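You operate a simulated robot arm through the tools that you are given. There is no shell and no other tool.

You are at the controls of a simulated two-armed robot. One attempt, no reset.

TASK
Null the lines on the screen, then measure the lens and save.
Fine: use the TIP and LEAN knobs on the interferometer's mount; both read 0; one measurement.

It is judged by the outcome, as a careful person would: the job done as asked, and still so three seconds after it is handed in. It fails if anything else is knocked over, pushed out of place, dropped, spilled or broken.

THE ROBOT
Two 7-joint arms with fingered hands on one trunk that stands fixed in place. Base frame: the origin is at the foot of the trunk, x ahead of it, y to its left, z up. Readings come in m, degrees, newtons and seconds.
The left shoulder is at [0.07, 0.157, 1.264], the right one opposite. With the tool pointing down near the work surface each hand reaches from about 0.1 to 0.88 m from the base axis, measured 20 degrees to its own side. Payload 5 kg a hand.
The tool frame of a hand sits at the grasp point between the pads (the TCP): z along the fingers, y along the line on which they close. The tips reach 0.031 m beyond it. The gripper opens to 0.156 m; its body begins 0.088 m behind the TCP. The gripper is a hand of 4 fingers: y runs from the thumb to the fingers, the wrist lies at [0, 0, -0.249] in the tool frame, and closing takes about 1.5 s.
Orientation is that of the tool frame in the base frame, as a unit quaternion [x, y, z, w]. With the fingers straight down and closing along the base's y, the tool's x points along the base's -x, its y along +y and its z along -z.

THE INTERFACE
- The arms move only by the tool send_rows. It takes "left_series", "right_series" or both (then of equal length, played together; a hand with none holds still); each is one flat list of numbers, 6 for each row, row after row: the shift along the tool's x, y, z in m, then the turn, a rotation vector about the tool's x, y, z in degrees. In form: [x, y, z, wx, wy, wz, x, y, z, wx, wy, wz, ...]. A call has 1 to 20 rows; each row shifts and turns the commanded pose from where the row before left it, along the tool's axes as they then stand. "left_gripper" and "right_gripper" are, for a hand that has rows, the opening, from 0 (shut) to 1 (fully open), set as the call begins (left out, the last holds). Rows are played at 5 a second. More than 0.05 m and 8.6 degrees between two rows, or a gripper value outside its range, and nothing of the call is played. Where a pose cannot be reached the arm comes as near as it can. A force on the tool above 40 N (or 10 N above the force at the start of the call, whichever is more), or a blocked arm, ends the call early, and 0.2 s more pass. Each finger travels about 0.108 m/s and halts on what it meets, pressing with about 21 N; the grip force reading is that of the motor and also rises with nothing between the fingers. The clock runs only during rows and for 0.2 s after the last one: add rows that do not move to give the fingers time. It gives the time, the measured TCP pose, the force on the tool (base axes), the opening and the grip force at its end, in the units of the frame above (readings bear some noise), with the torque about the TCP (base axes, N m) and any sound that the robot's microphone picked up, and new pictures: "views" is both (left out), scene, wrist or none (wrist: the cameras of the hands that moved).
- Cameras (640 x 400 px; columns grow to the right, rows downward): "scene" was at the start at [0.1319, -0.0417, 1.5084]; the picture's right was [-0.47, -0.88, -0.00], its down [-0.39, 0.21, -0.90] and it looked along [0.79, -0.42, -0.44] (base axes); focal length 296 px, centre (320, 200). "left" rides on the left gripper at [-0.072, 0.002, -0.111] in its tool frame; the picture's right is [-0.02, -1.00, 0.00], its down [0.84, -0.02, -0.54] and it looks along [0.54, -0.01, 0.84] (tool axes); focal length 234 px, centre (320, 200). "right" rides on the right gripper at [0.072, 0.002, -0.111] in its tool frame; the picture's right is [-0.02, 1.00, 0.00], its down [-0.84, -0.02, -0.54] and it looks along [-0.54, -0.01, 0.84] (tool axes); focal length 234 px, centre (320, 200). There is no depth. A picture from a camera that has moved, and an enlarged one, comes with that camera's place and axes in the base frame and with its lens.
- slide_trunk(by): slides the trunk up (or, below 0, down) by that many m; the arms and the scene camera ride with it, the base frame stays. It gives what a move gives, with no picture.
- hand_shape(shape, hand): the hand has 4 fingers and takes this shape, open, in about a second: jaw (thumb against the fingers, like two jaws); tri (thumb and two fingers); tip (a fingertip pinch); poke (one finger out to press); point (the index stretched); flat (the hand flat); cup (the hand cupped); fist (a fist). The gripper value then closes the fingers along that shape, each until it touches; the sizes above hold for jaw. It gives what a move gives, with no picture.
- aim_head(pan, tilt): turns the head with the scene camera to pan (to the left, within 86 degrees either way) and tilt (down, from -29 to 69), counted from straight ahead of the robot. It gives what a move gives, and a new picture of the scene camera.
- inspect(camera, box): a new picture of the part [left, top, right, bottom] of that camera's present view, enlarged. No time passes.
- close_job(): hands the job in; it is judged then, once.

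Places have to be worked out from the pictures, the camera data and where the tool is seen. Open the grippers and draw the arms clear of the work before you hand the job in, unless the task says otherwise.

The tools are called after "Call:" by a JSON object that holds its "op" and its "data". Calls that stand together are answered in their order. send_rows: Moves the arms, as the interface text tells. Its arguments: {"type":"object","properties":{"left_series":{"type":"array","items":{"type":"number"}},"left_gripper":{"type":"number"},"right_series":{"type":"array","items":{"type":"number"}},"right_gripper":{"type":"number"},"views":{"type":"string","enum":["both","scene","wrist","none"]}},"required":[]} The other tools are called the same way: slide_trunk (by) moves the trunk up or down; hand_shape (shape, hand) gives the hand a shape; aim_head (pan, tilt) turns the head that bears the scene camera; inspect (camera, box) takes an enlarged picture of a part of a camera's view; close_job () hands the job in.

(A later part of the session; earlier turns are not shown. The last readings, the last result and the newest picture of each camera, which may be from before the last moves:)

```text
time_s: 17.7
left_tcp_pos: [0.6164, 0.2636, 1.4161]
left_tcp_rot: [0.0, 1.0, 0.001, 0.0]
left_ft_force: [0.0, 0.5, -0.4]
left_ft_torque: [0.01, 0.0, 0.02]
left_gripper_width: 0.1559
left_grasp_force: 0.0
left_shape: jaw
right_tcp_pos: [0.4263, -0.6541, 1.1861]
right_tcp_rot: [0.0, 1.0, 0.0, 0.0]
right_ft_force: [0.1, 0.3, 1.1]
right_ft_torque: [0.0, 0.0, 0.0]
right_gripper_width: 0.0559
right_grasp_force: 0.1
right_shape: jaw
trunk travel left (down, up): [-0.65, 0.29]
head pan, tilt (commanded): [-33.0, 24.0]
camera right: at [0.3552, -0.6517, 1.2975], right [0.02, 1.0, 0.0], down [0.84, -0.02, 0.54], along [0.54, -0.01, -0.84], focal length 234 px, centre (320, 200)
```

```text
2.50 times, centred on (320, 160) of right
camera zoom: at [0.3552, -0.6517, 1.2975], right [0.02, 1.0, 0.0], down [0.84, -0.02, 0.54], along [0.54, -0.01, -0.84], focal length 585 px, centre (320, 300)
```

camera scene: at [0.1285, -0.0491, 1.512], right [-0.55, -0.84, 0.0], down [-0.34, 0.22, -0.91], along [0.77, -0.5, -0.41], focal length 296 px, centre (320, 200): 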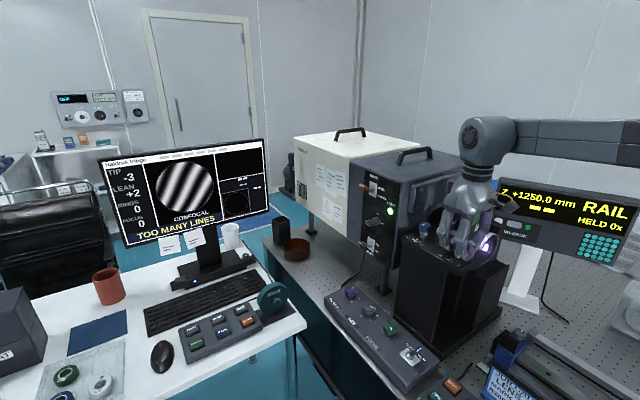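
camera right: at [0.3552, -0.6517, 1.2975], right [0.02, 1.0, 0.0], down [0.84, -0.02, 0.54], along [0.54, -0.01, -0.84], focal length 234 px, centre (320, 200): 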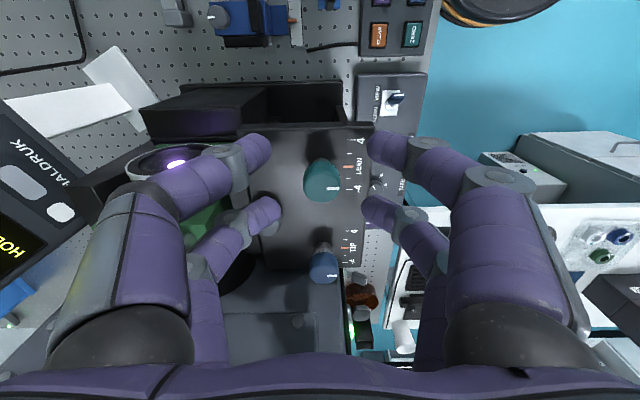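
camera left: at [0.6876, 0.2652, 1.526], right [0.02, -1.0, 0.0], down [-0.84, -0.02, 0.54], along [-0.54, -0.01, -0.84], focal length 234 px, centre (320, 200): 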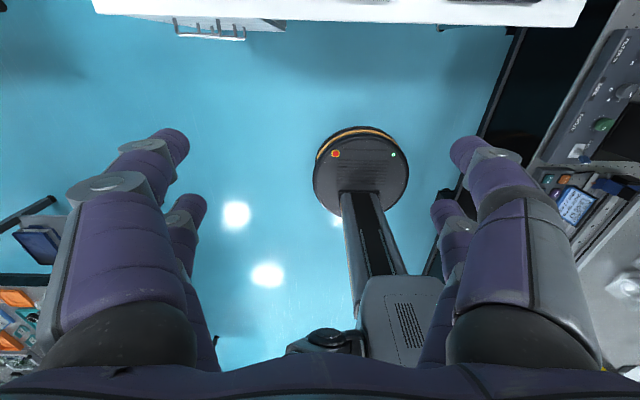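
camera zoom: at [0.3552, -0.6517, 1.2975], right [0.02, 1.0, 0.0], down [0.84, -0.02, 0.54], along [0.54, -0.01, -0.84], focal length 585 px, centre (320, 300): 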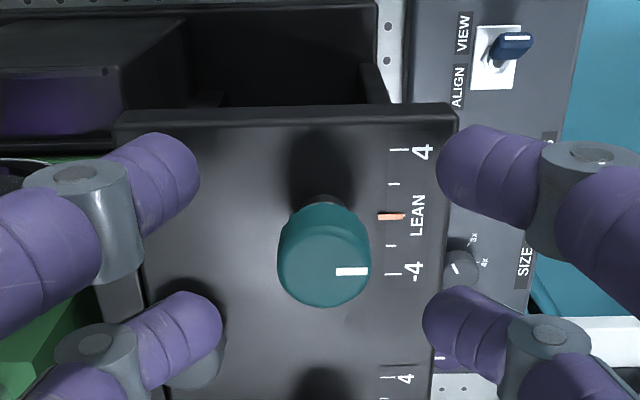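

The knob axis confirms at (0.4475,-0.652), directly between the far finger pair once lowered. I go down 50 mm and check before closing.

Call:
{"op": "send_rows", "data": {"right_series": [0, 0, 0.025, 0, 0, 0, 0, 0, 0.0255, 0, 0, 0, 0, 0, 0, 0, 0, 0], "views": "wrist"}}

Call:
{"op": "inspect", "data": {"camera": "right", "box": [220, 80, 420, 240]}}

Call:
{"op": "inspect", "data": {"camera": "scene", "box": [400, 180, 510, 280]}}

```text
time_s: 18.5
left_tcp_pos: [0.6158, 0.2639, 1.4145]
left_tcp_rot: [0.0, 1.0, 0.0, 0.001]
left_ft_force: [0.2, -0.2, -0.1]
left_ft_torque: [-0.02, -0.01, -0.02]
left_gripper_width: 0.156
left_grasp_force: 0.1
left_shape: jaw
right_tcp_pos: [0.4242, -0.6534, 1.1362]
right_tcp_rot: [0.0, 1.0, 0.001, 0.0]
right_ft_force: [-0.4, 1.4, 0.0]
right_ft_torque: [0.02, -0.03, -0.03]
right_gripper_width: 0.0557
right_grasp_force: 0.1
right_shape: jaw
trunk travel left (down, up): [-0.65, 0.29]
head pan, tilt (commanded): [-33.0, 24.0]
camera right: at [0.3532, -0.6512, 1.2479], right [0.02, 1.0, 0.0], down [0.84, -0.02, 0.55], along [0.54, -0.01, -0.84], focal length 234 px, centre (320, 200)
```

right: 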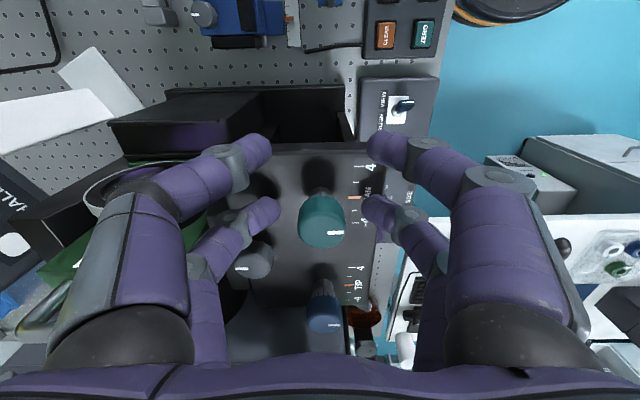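

```text
2.50 times, centred on (320, 160) of right
camera zoom: at [0.3532, -0.6512, 1.2479], right [0.02, 1.0, 0.0], down [0.84, -0.02, 0.55], along [0.54, -0.01, -0.84], focal length 585 px, centre (320, 300)
```

zoom: 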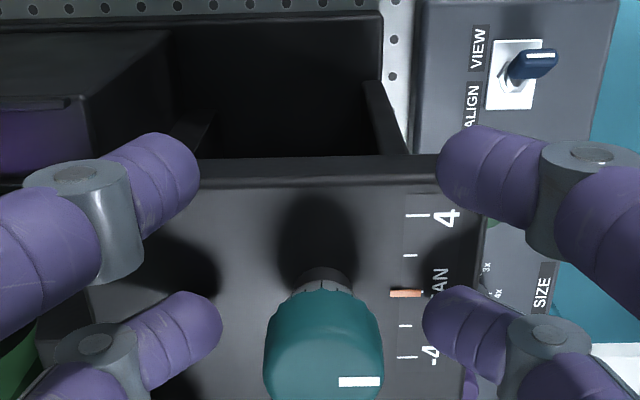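

```text
4.00 times, centred on (455, 230) of scene
camera zoom: at [0.128, -0.0486, 1.5121], right [-0.55, -0.84, 0.0], down [-0.34, 0.22, -0.91], along [0.77, -0.5, -0.41], focal length 1182 px, centre (-220, 80)
```

zoom: 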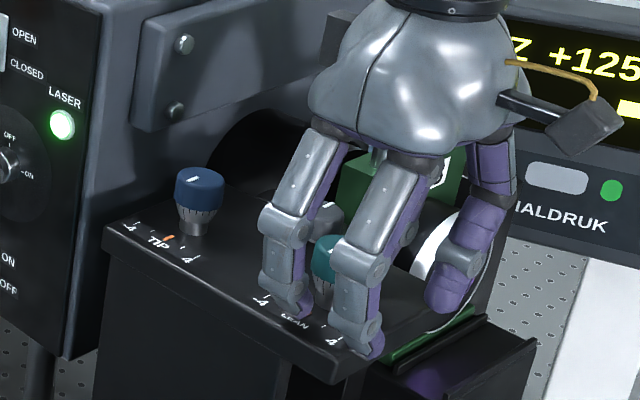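

The far finger pair now lines up with the knob's axis at the right height. I close to pinch it.

Call:
{"op": "send_rows", "data": {"right_series": [0, 0, 0, 0, 0, 0, 0, 0, 0, 0, 0, 0, 0, 0, 0, 0, 0, 0, 0, 0, 0, 0, 0, 0, 0, 0, 0, 0, 0, 0], "right_gripper": 0.0, "views": "wrist"}}

Call:
{"op": "inspect", "data": {"camera": "right", "box": [220, 80, 420, 240]}}

Call:
{"op": "inspect", "data": {"camera": "scene", "box": [400, 180, 510, 280]}}

Call:
{"op": "inspect", "data": {"camera": "scene", "box": [95, 135, 275, 250]}}

```text
time_s: 19.7
left_tcp_pos: [0.6176, 0.2637, 1.4148]
left_tcp_rot: [0.0, 1.0, 0.0, 0.0]
left_ft_force: [0.0, 0.0, -0.6]
left_ft_torque: [-0.04, 0.01, 0.01]
left_gripper_width: 0.1557
left_grasp_force: 0.1
left_shape: jaw
right_tcp_pos: [0.426, -0.654, 1.1365]
right_tcp_rot: [-0.001, 1.0, 0.0, 0.0]
right_ft_force: [0.9, -0.1, -2.2]
right_ft_torque: [0.0, 0.02, 0.02]
right_gripper_width: 0.0
right_grasp_force: 21.3
right_shape: jaw
trunk travel left (down, up): [-0.65, 0.29]
head pan, tilt (commanded): [-33.0, 24.0]
camera right: at [0.3538, -0.6516, 1.2475], right [0.02, 1.0, 0.0], down [0.84, -0.02, 0.54], along [0.54, -0.01, -0.84], focal length 234 px, centre (320, 200)
```

right: 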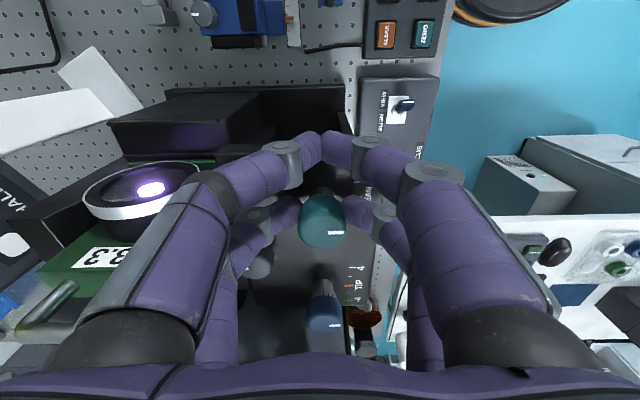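

```text
2.50 times, centred on (320, 160) of right
camera zoom: at [0.3538, -0.6516, 1.2475], right [0.02, 1.0, 0.0], down [0.84, -0.02, 0.54], along [0.54, -0.01, -0.84], focal length 585 px, centre (320, 300)
```

zoom: 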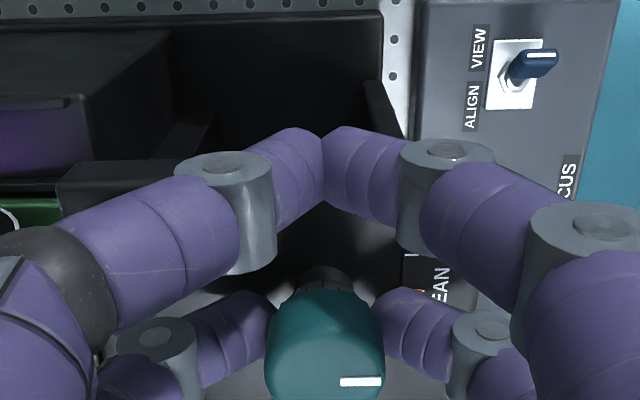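

```text
4.00 times, centred on (455, 230) of scene
camera zoom: at [0.1286, -0.0492, 1.512], right [-0.54, -0.84, 0.0], down [-0.34, 0.22, -0.91], along [0.77, -0.5, -0.41], focal length 1182 px, centre (-220, 80)
```

zoom: 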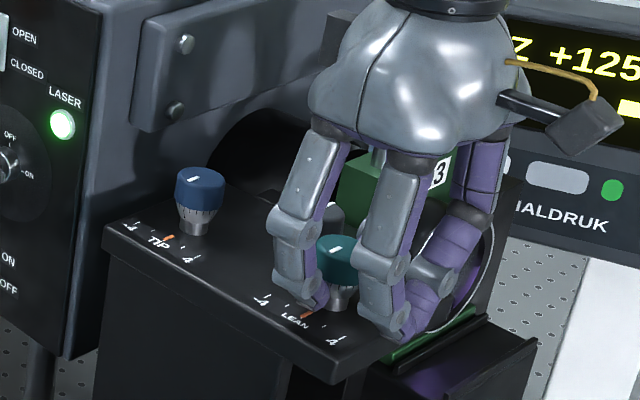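

```text
3.48 times, centred on (185, 192) of scene
camera zoom: at [0.1286, -0.0492, 1.512], right [-0.54, -0.84, 0.0], down [-0.34, 0.22, -0.91], along [0.77, -0.5, -0.41], focal length 1028 px, centre (790, 226)
```

zoom: 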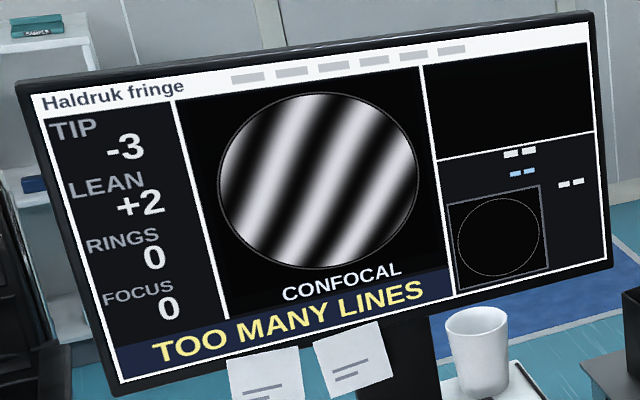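

The far pair is now pinching the LEAN knob (fingers stopped either side of it). I turn the hand about the knob's axis 10° clockwise seen from above (toward the -4 mark) and watch the screen.

Call:
{"op": "send_rows", "data": {"right_series": [-9e-05, 0.00196, 0, 0, 0, 5, -9e-05, 0.00196, 0, 0, 0, 5, 0, 0, 0, 0, 0, 0], "views": "wrist"}}

Call:
{"op": "inspect", "data": {"camera": "right", "box": [220, 80, 420, 240]}}

Call:
{"op": "inspect", "data": {"camera": "scene", "box": [400, 180, 510, 280]}}

Call:
{"op": "inspect", "data": {"camera": "scene", "box": [95, 135, 275, 250]}}

```text
time_s: 20.5
left_tcp_pos: [0.6166, 0.2621, 1.4155]
left_tcp_rot: [0.0, 1.0, 0.001, 0.0]
left_ft_force: [0.0, 0.5, -0.1]
left_ft_torque: [0.01, -0.01, 0.0]
left_gripper_width: 0.1558
left_grasp_force: 0.1
left_shape: jaw
right_tcp_pos: [0.4245, -0.649, 1.1361]
right_tcp_rot: [0.088, 0.996, 0.0, 0.0]
right_ft_force: [1.4, -3.5, -1.9]
right_ft_torque: [-0.08, -0.01, -0.07]
right_gripper_width: 0.0
right_grasp_force: 21.3
right_shape: jaw
trunk travel left (down, up): [-0.65, 0.29]
head pan, tilt (commanded): [-33.0, 24.0]
camera right: at [0.3553, -0.6349, 1.2475], right [0.2, 0.98, 0.0], down [0.82, -0.17, 0.54], along [0.53, -0.11, -0.84], focal length 234 px, centre (320, 200)
```

right: 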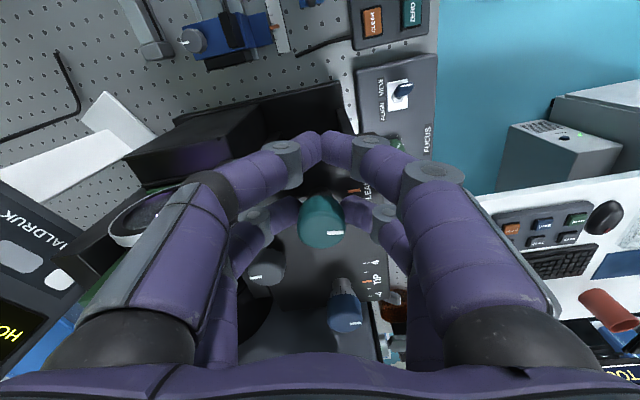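

```text
2.50 times, centred on (320, 160) of right
camera zoom: at [0.3553, -0.6349, 1.2475], right [0.2, 0.98, 0.0], down [0.82, -0.17, 0.54], along [0.53, -0.11, -0.84], focal length 585 px, centre (320, 300)
```

zoom: 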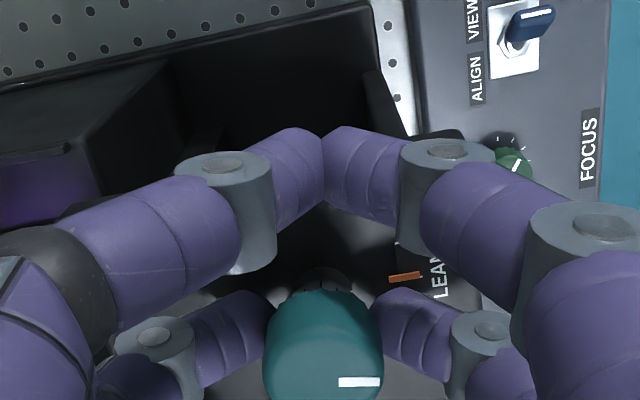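

```text
4.00 times, centred on (455, 230) of scene
camera zoom: at [0.1287, -0.0499, 1.512], right [-0.55, -0.84, 0.0], down [-0.34, 0.22, -0.91], along [0.77, -0.5, -0.41], focal length 1182 px, centre (-220, 80)
```

zoom: 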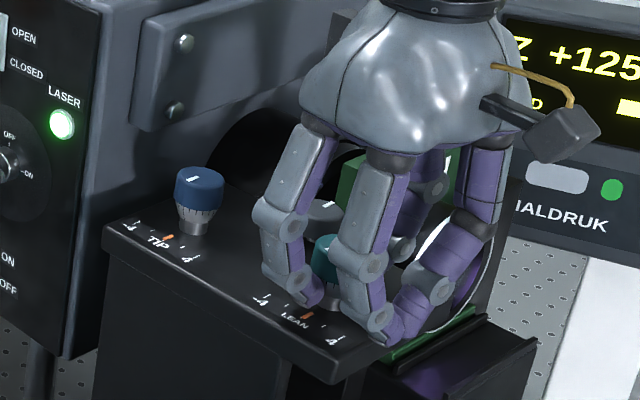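

```text
3.48 times, centred on (185, 192) of scene
camera zoom: at [0.1287, -0.0499, 1.512], right [-0.55, -0.84, 0.0], down [-0.34, 0.22, -0.91], along [0.77, -0.5, -0.41], focal length 1028 px, centre (790, 226)
```

zoom: 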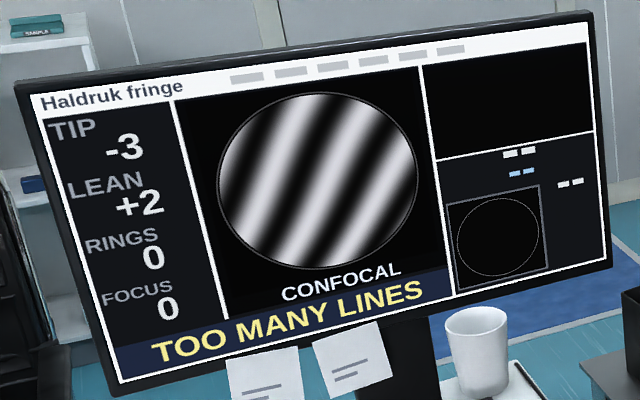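

The pointer stayed fixed in the hand camera, so the knob turned with the hand; the screen hardly changed yet. I turn another 20° clockwise.

Call:
{"op": "send_rows", "data": {"right_series": [-9e-05, 0.00196, 0, 0, 0, 5, -9e-05, 0.00196, 0, 0, 0, 5, -9e-05, 0.00196, 0, 0, 0, 5, -9e-05, 0.00196, 0, 0, 0, 5, 0, 0, 0, 0, 0, 0], "views": "wrist"}}

Call:
{"op": "inspect", "data": {"camera": "right", "box": [220, 80, 420, 240]}}

Call:
{"op": "inspect", "data": {"camera": "scene", "box": [400, 180, 510, 280]}}

Call:
{"op": "inspect", "data": {"camera": "scene", "box": [95, 135, 275, 250]}}

```text
time_s: 21.7
left_tcp_pos: [0.6158, 0.2621, 1.4152]
left_tcp_rot: [0.0, 1.0, 0.001, 0.001]
left_ft_force: [-0.5, -0.6, -0.4]
left_ft_torque: [-0.03, 0.01, 0.02]
left_gripper_width: 0.156
left_grasp_force: 0.1
left_shape: jaw
right_tcp_pos: [0.4274, -0.6422, 1.1349]
right_tcp_rot: [0.26, 0.966, 0.0, 0.0]
right_ft_force: [1.8, -4.8, 3.0]
right_ft_torque: [-0.17, -0.05, -0.08]
right_gripper_width: 0.0
right_grasp_force: 20.9
right_shape: jaw
trunk travel left (down, up): [-0.65, 0.29]
head pan, tilt (commanded): [-33.0, 24.0]
camera right: at [0.3669, -0.6045, 1.2471], right [0.52, 0.85, 0.0], down [0.71, -0.44, 0.55], along [0.47, -0.28, -0.84], focal length 234 px, centre (320, 200)
```

right: 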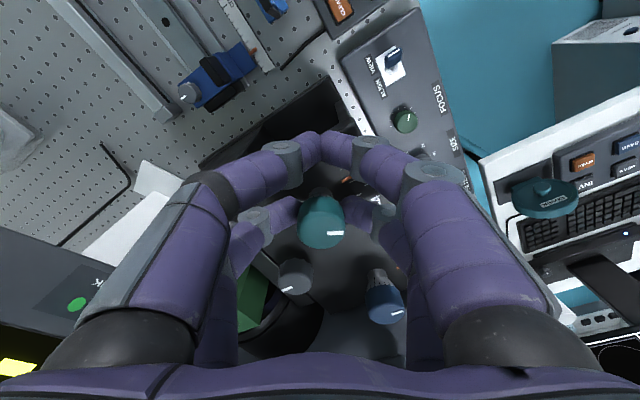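

```text
2.50 times, centred on (320, 160) of right
camera zoom: at [0.3669, -0.6045, 1.2471], right [0.52, 0.85, 0.0], down [0.71, -0.44, 0.55], along [0.47, -0.28, -0.84], focal length 585 px, centre (320, 300)
```

zoom: 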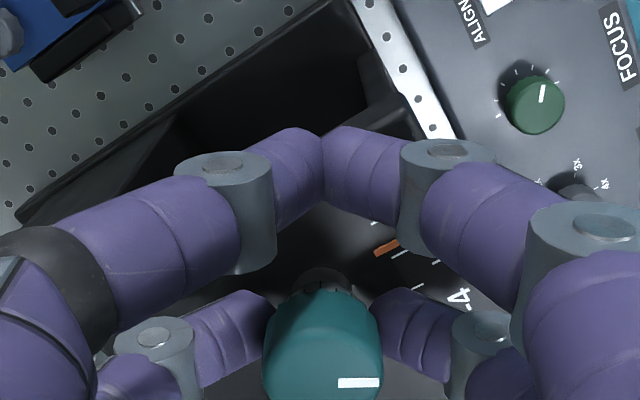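

```text
4.00 times, centred on (455, 230) of scene
camera zoom: at [0.1281, -0.0497, 1.5121], right [-0.55, -0.84, 0.0], down [-0.34, 0.22, -0.91], along [0.77, -0.5, -0.41], focal length 1182 px, centre (-220, 80)
```

zoom: 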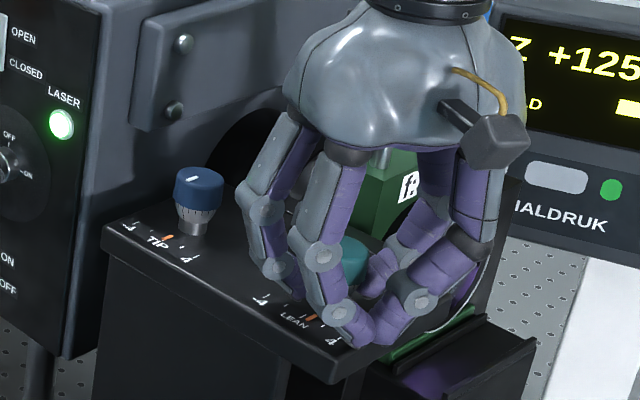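

```text
3.48 times, centred on (185, 192) of scene
camera zoom: at [0.1281, -0.0497, 1.5121], right [-0.55, -0.84, 0.0], down [-0.34, 0.22, -0.91], along [0.77, -0.5, -0.41], focal length 1028 px, centre (790, 226)
```

zoom: 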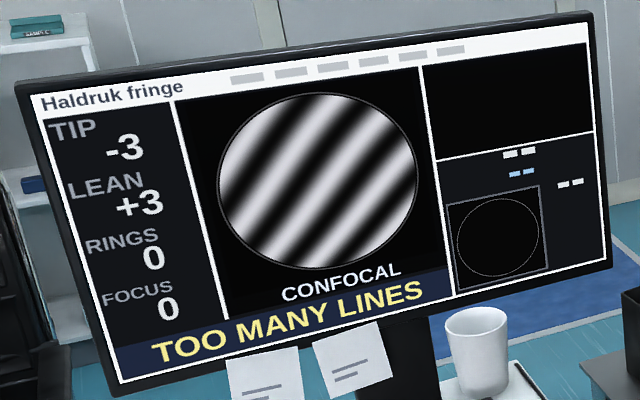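

Clockwise raised LEAN to +3, so I need to turn it counter-clockwise instead. I check the scale marker and the scene for how far the knob has moved.

Call:
{"op": "inspect", "data": {"camera": "right", "box": [315, 160, 395, 210]}}

Call:
{"op": "inspect", "data": {"camera": "scene", "box": [455, 245, 500, 275]}}

```text
8.00 times, centred on (355, 185) of right
camera zoom: at [0.3669, -0.6045, 1.2471], right [0.52, 0.85, 0.0], down [0.71, -0.44, 0.55], along [0.47, -0.28, -0.84], focal length 1873 px, centre (40, 320)
```

zoom: 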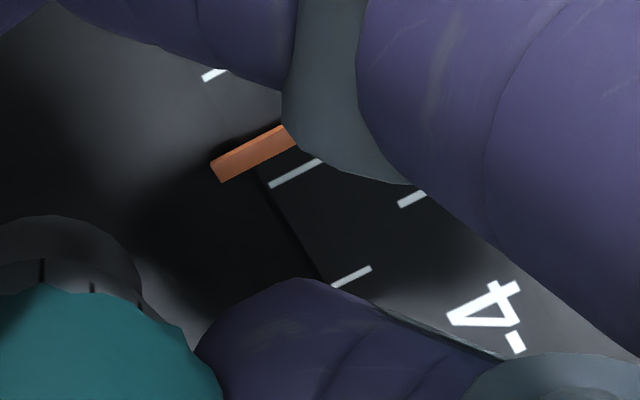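

```text
13.33 times, centred on (478, 260) of scene
camera zoom: at [0.1281, -0.0497, 1.5121], right [-0.55, -0.84, 0.0], down [-0.34, 0.22, -0.91], along [0.77, -0.5, -0.41], focal length 3940 px, centre (-1780, -600)
```

zoom: 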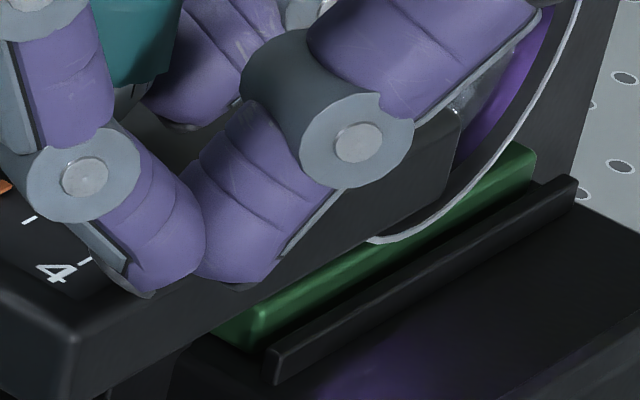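

The orange marker is a travel indicator: it moved about 0.65 of a unit for 30°, so one unit is about 45° and LEAN needs to end at its -2 tick. I turn counter-clockwise 45° now (hand from +30° to -15° yaw), then I will regrasp.

Call:
{"op": "send_rows", "data": {"right_series": [-0.000193, -0.002937, 0, 0, 0, -7.5, -0.000193, -0.002937, 0, 0, 0, -7.5, -0.000193, -0.002937, 0, 0, 0, -7.5, -0.000193, -0.002937, 0, 0, 0, -7.5, -0.000193, -0.002937, 0, 0, 0, -7.5, -0.000193, -0.002937, 0, 0, 0, -7.5, 0, 0, 0, 0, 0, 0], "views": "wrist"}}

Call:
{"op": "inspect", "data": {"camera": "right", "box": [280, 140, 420, 240]}}

Call:
{"op": "inspect", "data": {"camera": "scene", "box": [95, 135, 275, 250]}}

Call:
{"op": "inspect", "data": {"camera": "scene", "box": [400, 180, 510, 280]}}

```text
time_s: 23.3
left_tcp_pos: [0.6163, 0.2639, 1.4154]
left_tcp_rot: [0.0, 1.0, -0.001, 0.001]
left_ft_force: [-0.7, -0.2, 0.3]
left_ft_torque: [-0.03, 0.0, -0.01]
left_gripper_width: 0.1558
left_grasp_force: 0.1
left_shape: jaw
right_tcp_pos: [0.425, -0.6573, 1.1358]
right_tcp_rot: [-0.131, 0.991, 0.0, 0.001]
right_ft_force: [0.7, -2.2, 2.3]
right_ft_torque: [-0.07, -0.06, -0.03]
right_gripper_width: 0.0
right_grasp_force: 21.0
right_shape: jaw
trunk travel left (down, up): [-0.65, 0.29]
head pan, tilt (commanded): [-33.0, 24.0]
camera right: at [0.3565, -0.675, 1.247], right [-0.24, 0.97, 0.0], down [0.81, 0.2, 0.54], along [0.53, 0.13, -0.84], focal length 234 px, centre (320, 200)
```

right: 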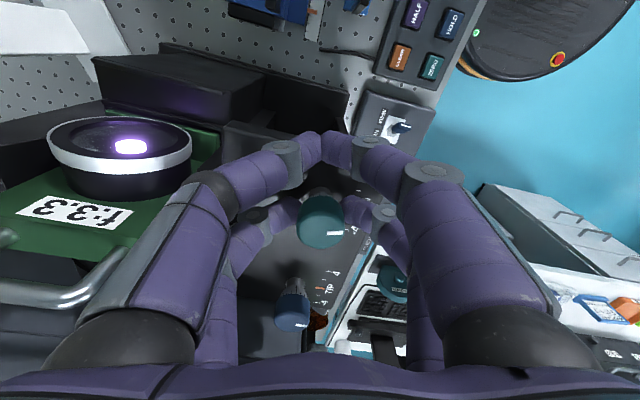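

```text
4.00 times, centred on (350, 190) of right
camera zoom: at [0.3565, -0.675, 1.247], right [-0.24, 0.97, 0.0], down [0.81, 0.2, 0.54], along [0.53, 0.13, -0.84], focal length 937 px, centre (200, 240)
```

zoom: 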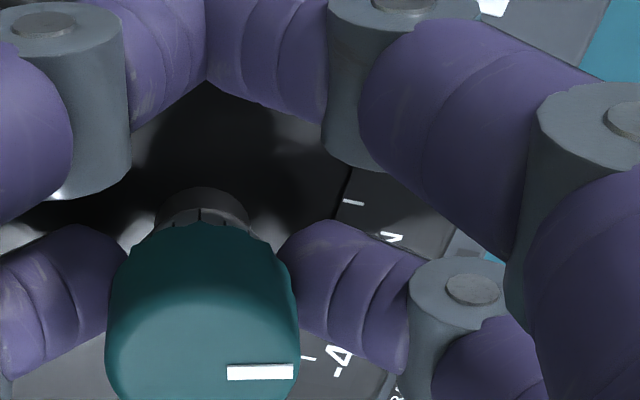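

```text
3.48 times, centred on (185, 192) of scene
camera zoom: at [0.1281, -0.049, 1.5121], right [-0.54, -0.84, 0.0], down [-0.34, 0.22, -0.91], along [0.77, -0.5, -0.41], focal length 1028 px, centre (790, 226)
```

zoom: 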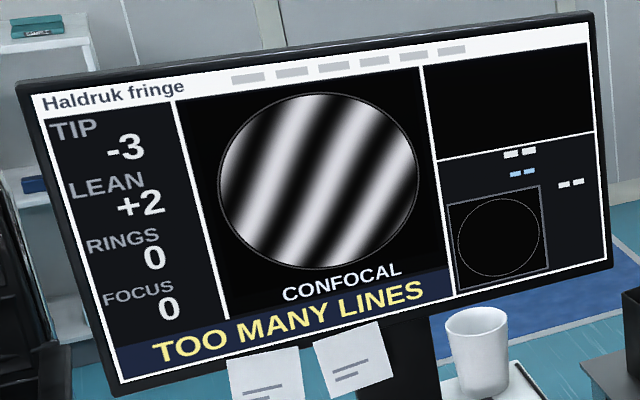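

```text
4.00 times, centred on (455, 230) of scene
camera zoom: at [0.1281, -0.049, 1.5121], right [-0.54, -0.84, 0.0], down [-0.34, 0.22, -0.91], along [0.77, -0.5, -0.41], focal length 1182 px, centre (-220, 80)
```

zoom: 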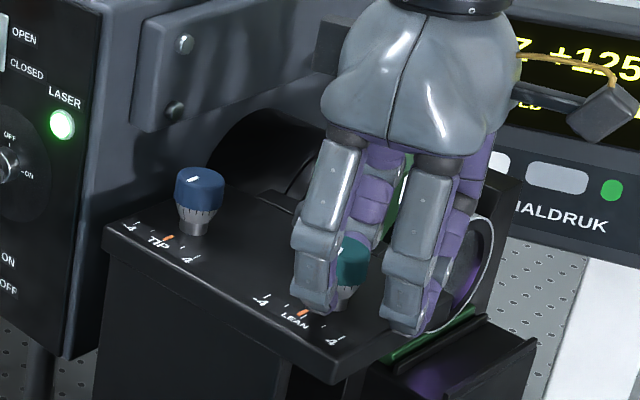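

The knob follows the hand well: now at -15°, reading +2 (about 1.67). I open slightly, swing the hand around the knob's axis 75° clockwise to +60° yaw, and regrasp from there.

Call:
{"op": "send_rows", "data": {"right_series": [0, 0, 0, 0, 0, 0, 0, 0, 0, 0, 0, 0, -0.000193, 0.002937, 0, 0, 0, 7.5, -0.000193, 0.002937, 0, 0, 0, 7.5, -0.000193, 0.002937, 0, 0, 0, 7.5, -0.000193, 0.002937, 0, 0, 0, 7.5, -0.000193, 0.002937, 0, 0, 0, 7.5, -0.000193, 0.002937, 0, 0, 0, 7.5, -0.000193, 0.002937, 0, 0, 0, 7.5, -0.000193, 0.002937, 0, 0, 0, 7.5, -0.000193, 0.002937, 0, 0, 0, 7.5, -0.000193, 0.002937, 0, 0, 0, 7.5, 0, 0, 0, 0, 0, 0], "right_gripper": 0.32, "views": "both"}}

Call:
{"op": "inspect", "data": {"camera": "right", "box": [220, 80, 420, 240]}}

Call:
{"op": "inspect", "data": {"camera": "scene", "box": [400, 180, 510, 280]}}

```text
time_s: 26.1
left_tcp_pos: [0.6171, 0.2627, 1.416]
left_tcp_rot: [0.0, 1.0, 0.001, 0.001]
left_ft_force: [-0.9, 0.0, -0.5]
left_ft_torque: [0.04, 0.0, 0.01]
left_gripper_width: 0.1559
left_grasp_force: 0.1
left_shape: jaw
right_tcp_pos: [0.4363, -0.633, 1.1346]
right_tcp_rot: [0.5, 0.866, 0.0, -0.001]
right_ft_force: [0.4, 0.0, 0.3]
right_ft_torque: [-0.02, 0.01, 0.0]
right_gripper_width: 0.0494
right_grasp_force: 0.1
right_shape: jaw
trunk travel left (down, up): [-0.65, 0.29]
head pan, tilt (commanded): [-33.0, 24.0]
camera scene: at [0.1281, -0.0491, 1.5121], right [-0.55, -0.84, 0.0], down [-0.34, 0.22, -0.91], along [0.77, -0.5, -0.41], focal length 296 px, centre (320, 200)
camera right: at [0.4028, -0.5701, 1.2469], right [0.88, 0.48, 0.0], down [0.4, -0.74, 0.54], along [0.26, -0.48, -0.84], focal length 234 px, centre (320, 200)
```

scene: 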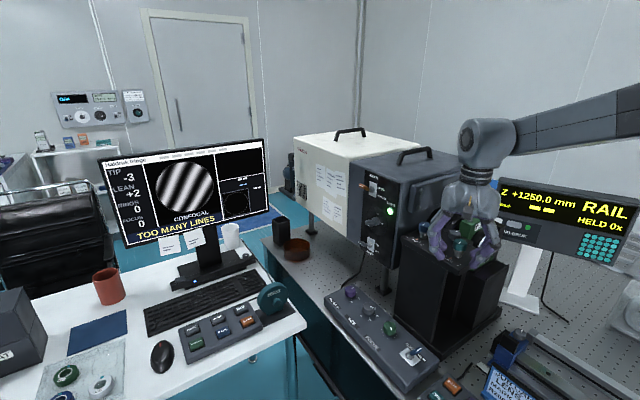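
right: 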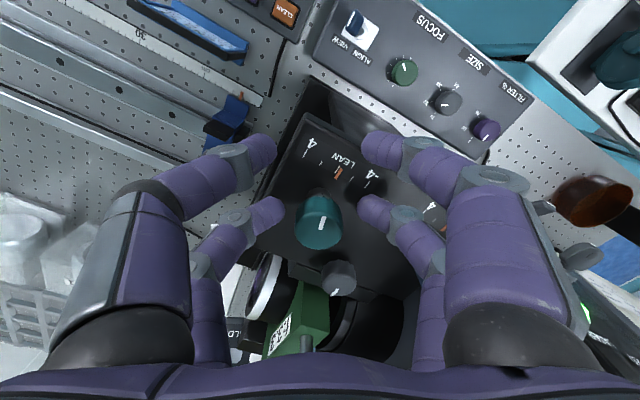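

```text
2.50 times, centred on (320, 160) of right
camera zoom: at [0.4028, -0.5701, 1.2469], right [0.88, 0.48, 0.0], down [0.4, -0.74, 0.54], along [0.26, -0.48, -0.84], focal length 585 px, centre (320, 300)
```

zoom: 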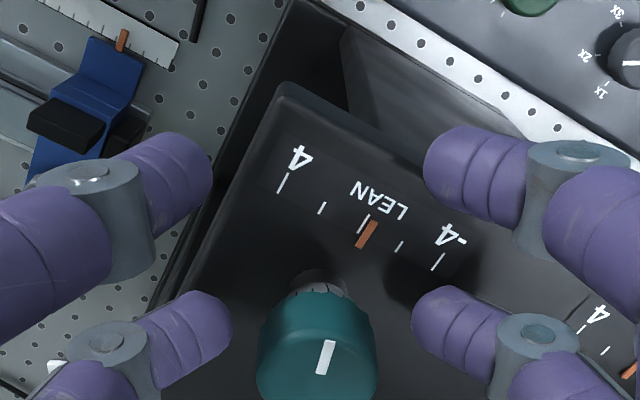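

```text
4.00 times, centred on (455, 230) of scene
camera zoom: at [0.1281, -0.0491, 1.5121], right [-0.55, -0.84, 0.0], down [-0.34, 0.22, -0.91], along [0.77, -0.5, -0.41], focal length 1182 px, centre (-220, 80)
```

zoom: 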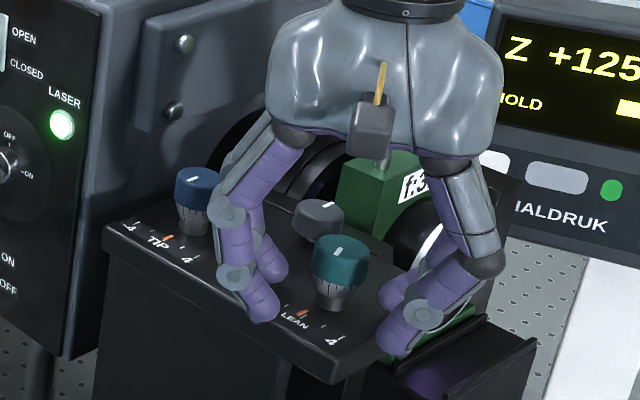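

The hand is at +60° with the knob still at -15°, reading unchanged, and the far pair aligned. I close and turn counter-clockwise 67.5°, then fine-tune.

Call:
{"op": "send_rows", "data": {"right_series": [0, 0, 0, 0, 0, 0, 0, 0, 0, 0, 0, 0, 0, 0, 0, 0, 0, 0, 0, 0, 0, 0, 0, 0, -0.000193, -0.002937, 0, 0, 0, -7.5, -0.000193, -0.002937, 0, 0, 0, -7.5, -0.000193, -0.002937, 0, 0, 0, -7.5, -0.000193, -0.002937, 0, 0, 0, -7.5, -0.000193, -0.002937, 0, 0, 0, -7.5, -0.000193, -0.002937, 0, 0, 0, -7.5, -0.000193, -0.002937, 0, 0, 0, -7.5, -0.000193, -0.002937, 0, 0, 0, -7.5, -0.000193, -0.002937, 0, 0, 0, -7.5, 0, 0, 0, 0, 0, 0], "right_gripper": 0.0, "views": "wrist"}}

Call:
{"op": "inspect", "data": {"camera": "right", "box": [280, 140, 420, 240]}}

Call:
{"op": "inspect", "data": {"camera": "scene", "box": [95, 135, 275, 250]}}

Call:
{"op": "inspect", "data": {"camera": "scene", "box": [440, 225, 510, 275]}}

```text
time_s: 29.1
left_tcp_pos: [0.6168, 0.2638, 1.4156]
left_tcp_rot: [0.0, 1.0, -0.001, 0.0]
left_ft_force: [-0.1, 0.3, 1.2]
left_ft_torque: [0.01, -0.01, 0.03]
left_gripper_width: 0.1559
left_grasp_force: 0.1
left_shape: jaw
right_tcp_pos: [0.4246, -0.6544, 1.1359]
right_tcp_rot: [-0.066, 0.998, 0.0, 0.0]
right_ft_force: [-0.6, 4.6, -4.5]
right_ft_torque: [0.12, 0.1, 0.08]
right_gripper_width: 0.0
right_grasp_force: 21.2
right_shape: jaw
trunk travel left (down, up): [-0.65, 0.29]
head pan, tilt (commanded): [-33.0, 24.0]
camera right: at [0.3539, -0.6628, 1.2468], right [-0.11, 0.99, 0.0], down [0.83, 0.09, 0.54], along [0.54, 0.06, -0.84], focal length 234 px, centre (320, 200)
```

right: 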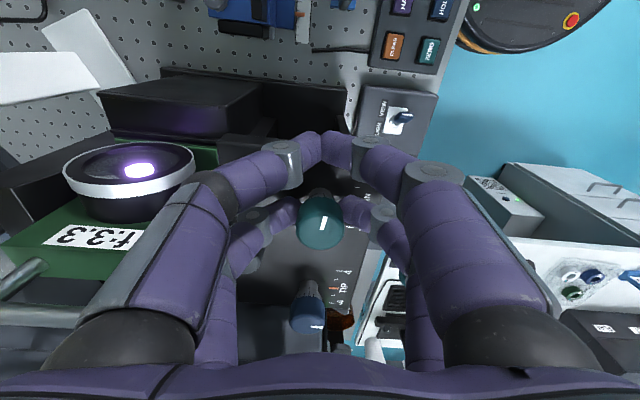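

```text
4.00 times, centred on (350, 190) of right
camera zoom: at [0.3539, -0.6628, 1.2468], right [-0.11, 0.99, 0.0], down [0.83, 0.09, 0.54], along [0.54, 0.06, -0.84], focal length 937 px, centre (200, 240)
```

zoom: 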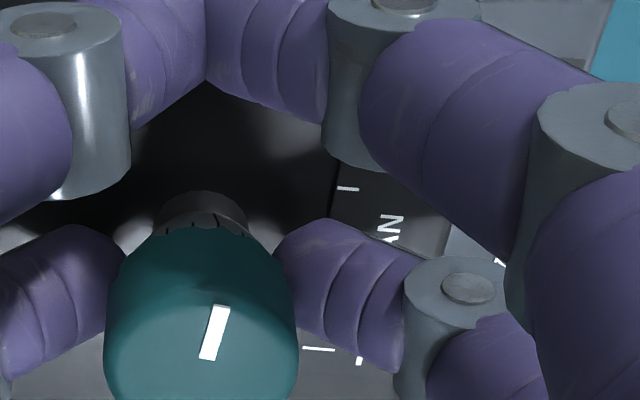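

```text
3.48 times, centred on (185, 192) of scene
camera zoom: at [0.1287, -0.0486, 1.512], right [-0.54, -0.84, 0.0], down [-0.34, 0.22, -0.91], along [0.77, -0.5, -0.41], focal length 1028 px, centre (790, 226)
```

zoom: 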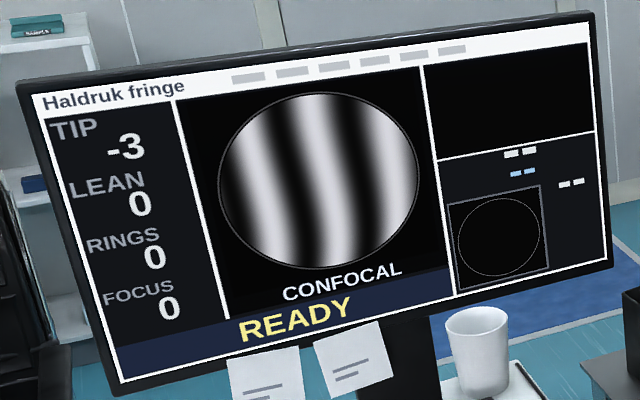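

```text
8.00 times, centred on (475, 250) of scene
camera zoom: at [0.1287, -0.0486, 1.512], right [-0.54, -0.84, 0.0], down [-0.34, 0.22, -0.91], along [0.77, -0.5, -0.41], focal length 2364 px, centre (-920, -200)
```

zoom: 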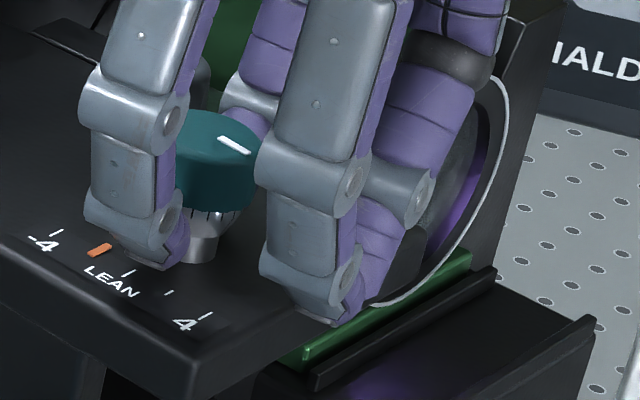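

LEAN now reads 0 with the stripes almost upright; the orange marker sits just short of the -2 tick and the stripes still lean slightly, so about 0.2–0.3 remains. I turn 7.5° more counter-clockwise to centre it.

Call:
{"op": "send_rows", "data": {"right_series": [-8.6e-05, -0.00196, 0, 0, 0, -5, -4e-05, -0.00137, 0, 0, 0, -3.5, 0, 0, 0, 0, 0, 0], "views": "none"}}

Call:
{"op": "inspect", "data": {"camera": "scene", "box": [95, 135, 275, 250]}}

Call:
{"op": "inspect", "data": {"camera": "scene", "box": [440, 225, 510, 275]}}

```text
time_s: 29.9
left_tcp_pos: [0.6178, 0.2633, 1.4144]
left_tcp_rot: [0.0, 1.0, 0.0, 0.0]
left_ft_force: [0.2, 0.2, 0.0]
left_ft_torque: [-0.01, -0.01, -0.01]
left_gripper_width: 0.1557
left_grasp_force: 0.1
left_shape: jaw
right_tcp_pos: [0.4254, -0.6583, 1.1352]
right_tcp_rot: [-0.139, 0.99, 0.0, 0.001]
right_ft_force: [-1.6, 6.0, -5.8]
right_ft_torque: [0.1, 0.17, 0.12]
right_gripper_width: 0.0
right_grasp_force: 21.2
right_shape: jaw
trunk travel left (down, up): [-0.65, 0.29]
head pan, tilt (commanded): [-33.0, 24.0]
```

```text
3.48 times, centred on (185, 192) of scene
camera zoom: at [0.1285, -0.0488, 1.512], right [-0.55, -0.84, 0.0], down [-0.34, 0.22, -0.91], along [0.77, -0.5, -0.41], focal length 1028 px, centre (790, 226)
```

zoom: 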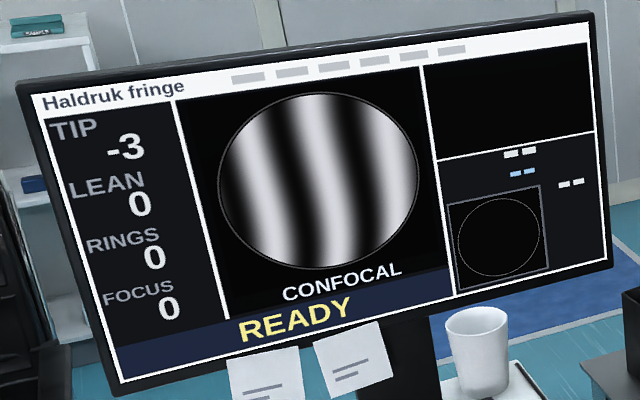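

```text
8.00 times, centred on (475, 250) of scene
camera zoom: at [0.1285, -0.0488, 1.512], right [-0.55, -0.84, 0.0], down [-0.34, 0.22, -0.91], along [0.77, -0.5, -0.41], focal length 2364 px, centre (-920, -200)
```

zoom: 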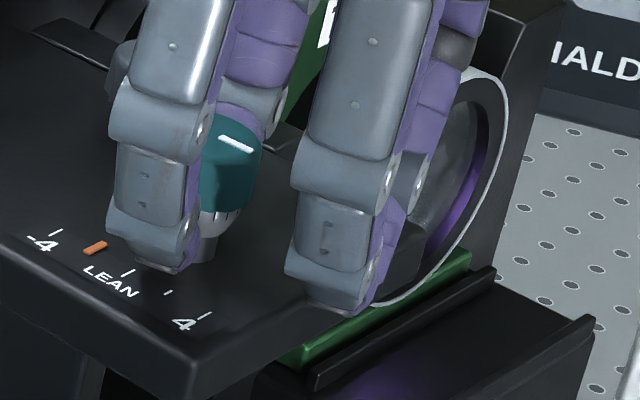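

LEAN's marker now sits on the -2 tick and the stripes run parallel to the screen's sides, so LEAN is nulled. I release it, lift straight up and look at the space around TIP, which is close to the interferometer's housing.

Call:
{"op": "send_rows", "data": {"right_series": [0, 0, 0, 0, 0, 0, 0, 0, 0, 0, 0, 0, 0, 0, -0.03, 0, 0, 0, 0, 0, -0.03, 0, 0, 0, 0, 0, -0.03, 0, 0, 0, 0, 0, -0.03, 0, 0, 0, 0.0, 0, 0, 0, 0, 0], "right_gripper": 0.32, "views": "both"}}

Call:
{"op": "inspect", "data": {"camera": "scene", "box": [360, 130, 510, 270]}}

Call:
{"op": "inspect", "data": {"camera": "scene", "box": [95, 135, 275, 250]}}

Call:
{"op": "inspect", "data": {"camera": "right", "box": [210, 80, 420, 340]}}

```text
time_s: 31.5
left_tcp_pos: [0.6171, 0.2636, 1.4161]
left_tcp_rot: [0.0, 1.0, 0.0, 0.001]
left_ft_force: [0.1, -0.3, 0.8]
left_ft_torque: [0.0, -0.02, -0.03]
left_gripper_width: 0.1559
left_grasp_force: 0.1
left_shape: jaw
right_tcp_pos: [0.4267, -0.6594, 1.2536]
right_tcp_rot: [-0.139, 0.99, -0.001, -0.001]
right_ft_force: [0.8, -0.3, -0.5]
right_ft_torque: [-0.01, -0.03, -0.02]
right_gripper_width: 0.0495
right_grasp_force: 0.1
right_shape: jaw
trunk travel left (down, up): [-0.65, 0.29]
head pan, tilt (commanded): [-33.0, 24.0]
camera scene: at [0.1284, -0.0493, 1.512], right [-0.54, -0.84, 0.0], down [-0.34, 0.22, -0.91], along [0.77, -0.5, -0.41], focal length 296 px, centre (320, 200)
camera right: at [0.3581, -0.6779, 1.3661], right [-0.25, 0.97, 0.0], down [0.81, 0.21, 0.54], along [0.53, 0.14, -0.84], focal length 234 px, centre (320, 200)
```

scene: 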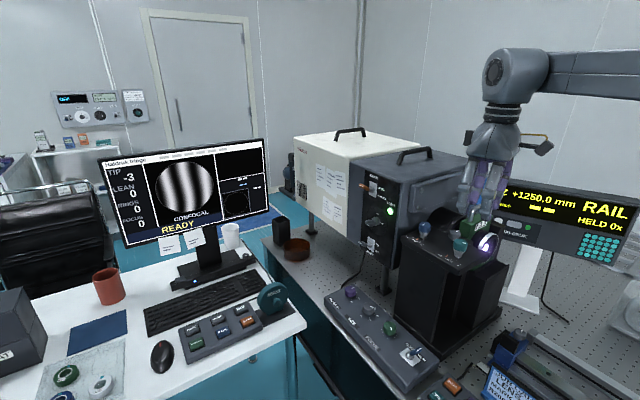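
right: 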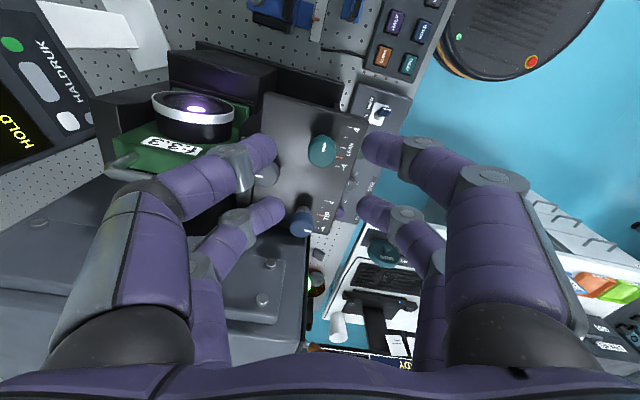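

```text
2.86 times, centred on (435, 200) of scene
camera zoom: at [0.1284, -0.0493, 1.512], right [-0.54, -0.84, 0.0], down [-0.34, 0.22, -0.91], along [0.77, -0.5, -0.41], focal length 844 px, centre (-9, 200)
```

zoom: 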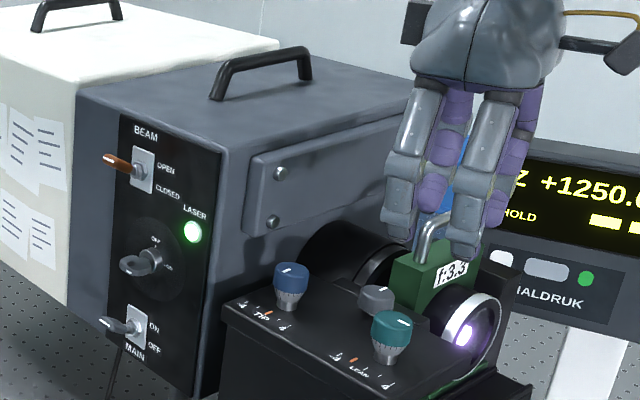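

```text
3.48 times, centred on (185, 192) of scene
camera zoom: at [0.1284, -0.0493, 1.512], right [-0.54, -0.84, 0.0], down [-0.34, 0.22, -0.91], along [0.77, -0.5, -0.41], focal length 1028 px, centre (790, 226)
```

zoom: 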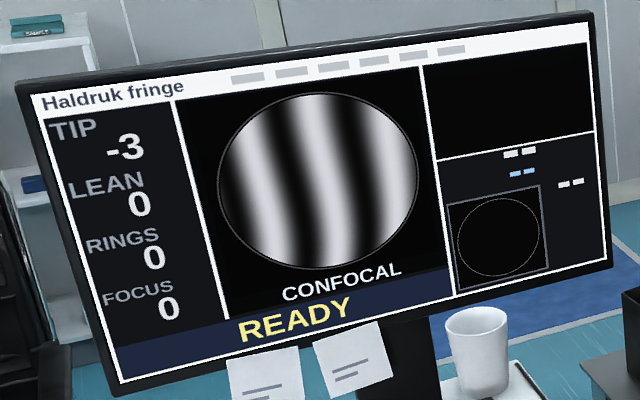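

```text
1.54 times, centred on (315, 210) of right
camera zoom: at [0.3581, -0.6779, 1.3661], right [-0.25, 0.97, 0.0], down [0.81, 0.21, 0.54], along [0.53, 0.14, -0.84], focal length 360 px, centre (328, 185)
```

zoom: 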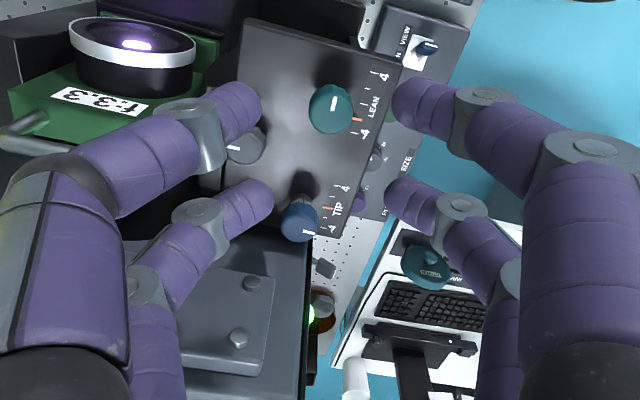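

LEAN holds at 0. The housing's bolted plate is at x≈0.60 and its top at z≈1.25, so at TIP (0.549,-0.651) I keep the hand's yaw within about ±25° and work in three 45° steps with TCP z≈1.144. I move above TIP at -22° yaw first.

Call:
{"op": "send_rows", "data": {"right_series": [0, 0, 0, 0, 0, -6, -0.0313, -0.01267, 0, 0, 0, 0, -0.0313, -0.01267, 0, 0, 0, 0, -0.0313, -0.01267, 0, 0, 0, 0, 0, 0, 0.03, 0, 0, 0, 0, 0, 0.03, 0, 0, 0, 0, 0, 0, 0, 0, 0], "right_gripper": 0.27, "views": "wrist"}}

Call:
{"op": "inspect", "data": {"camera": "right", "box": [220, 80, 420, 240]}}

Call:
{"op": "inspect", "data": {"camera": "scene", "box": [360, 130, 510, 270]}}

```text
time_s: 33.1
left_tcp_pos: [0.6167, 0.2649, 1.4156]
left_tcp_rot: [0.001, 1.0, 0.0, 0.0]
left_ft_force: [-0.6, -0.2, 0.2]
left_ft_torque: [0.01, -0.01, -0.01]
left_gripper_width: 0.1559
left_grasp_force: 0.0
left_shape: jaw
right_tcp_pos: [0.5265, -0.6584, 1.1954]
right_tcp_rot: [-0.19, 0.982, -0.001, 0.0]
right_ft_force: [-1.0, 0.7, 0.3]
right_ft_torque: [0.01, 0.05, -0.01]
right_gripper_width: 0.0426
right_grasp_force: 0.1
right_shape: jaw
trunk travel left (down, up): [-0.65, 0.29]
head pan, tilt (commanded): [-33.0, 24.0]
camera right: at [0.4604, -0.6847, 1.3071], right [-0.35, 0.94, 0.0], down [0.79, 0.3, 0.54], along [0.51, 0.19, -0.84], focal length 234 px, centre (320, 200)
```

right: 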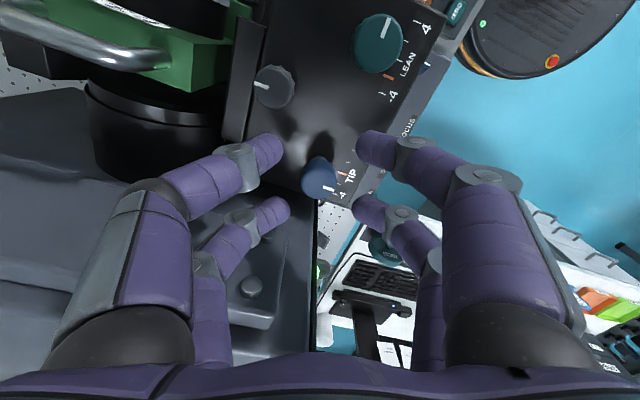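

```text
2.50 times, centred on (320, 160) of right
camera zoom: at [0.4604, -0.6847, 1.3071], right [-0.35, 0.94, 0.0], down [0.79, 0.3, 0.54], along [0.51, 0.19, -0.84], focal length 585 px, centre (320, 300)
```

zoom: 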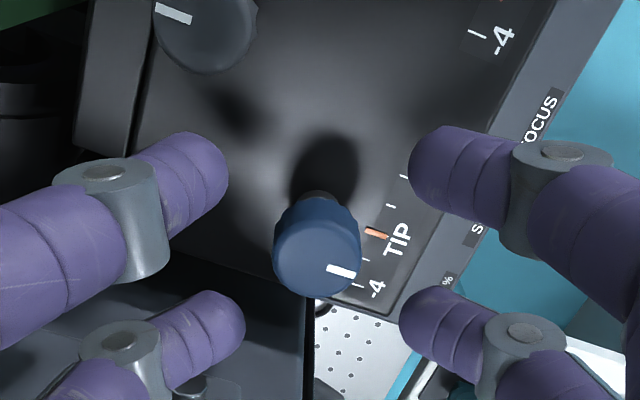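

```text
2.86 times, centred on (435, 200) of scene
camera zoom: at [0.1287, -0.048, 1.5121], right [-0.54, -0.84, 0.0], down [-0.34, 0.22, -0.91], along [0.77, -0.5, -0.41], focal length 844 px, centre (-9, 200)
```

zoom: 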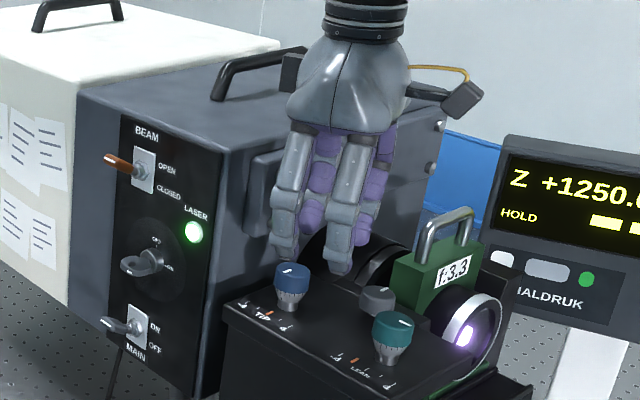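

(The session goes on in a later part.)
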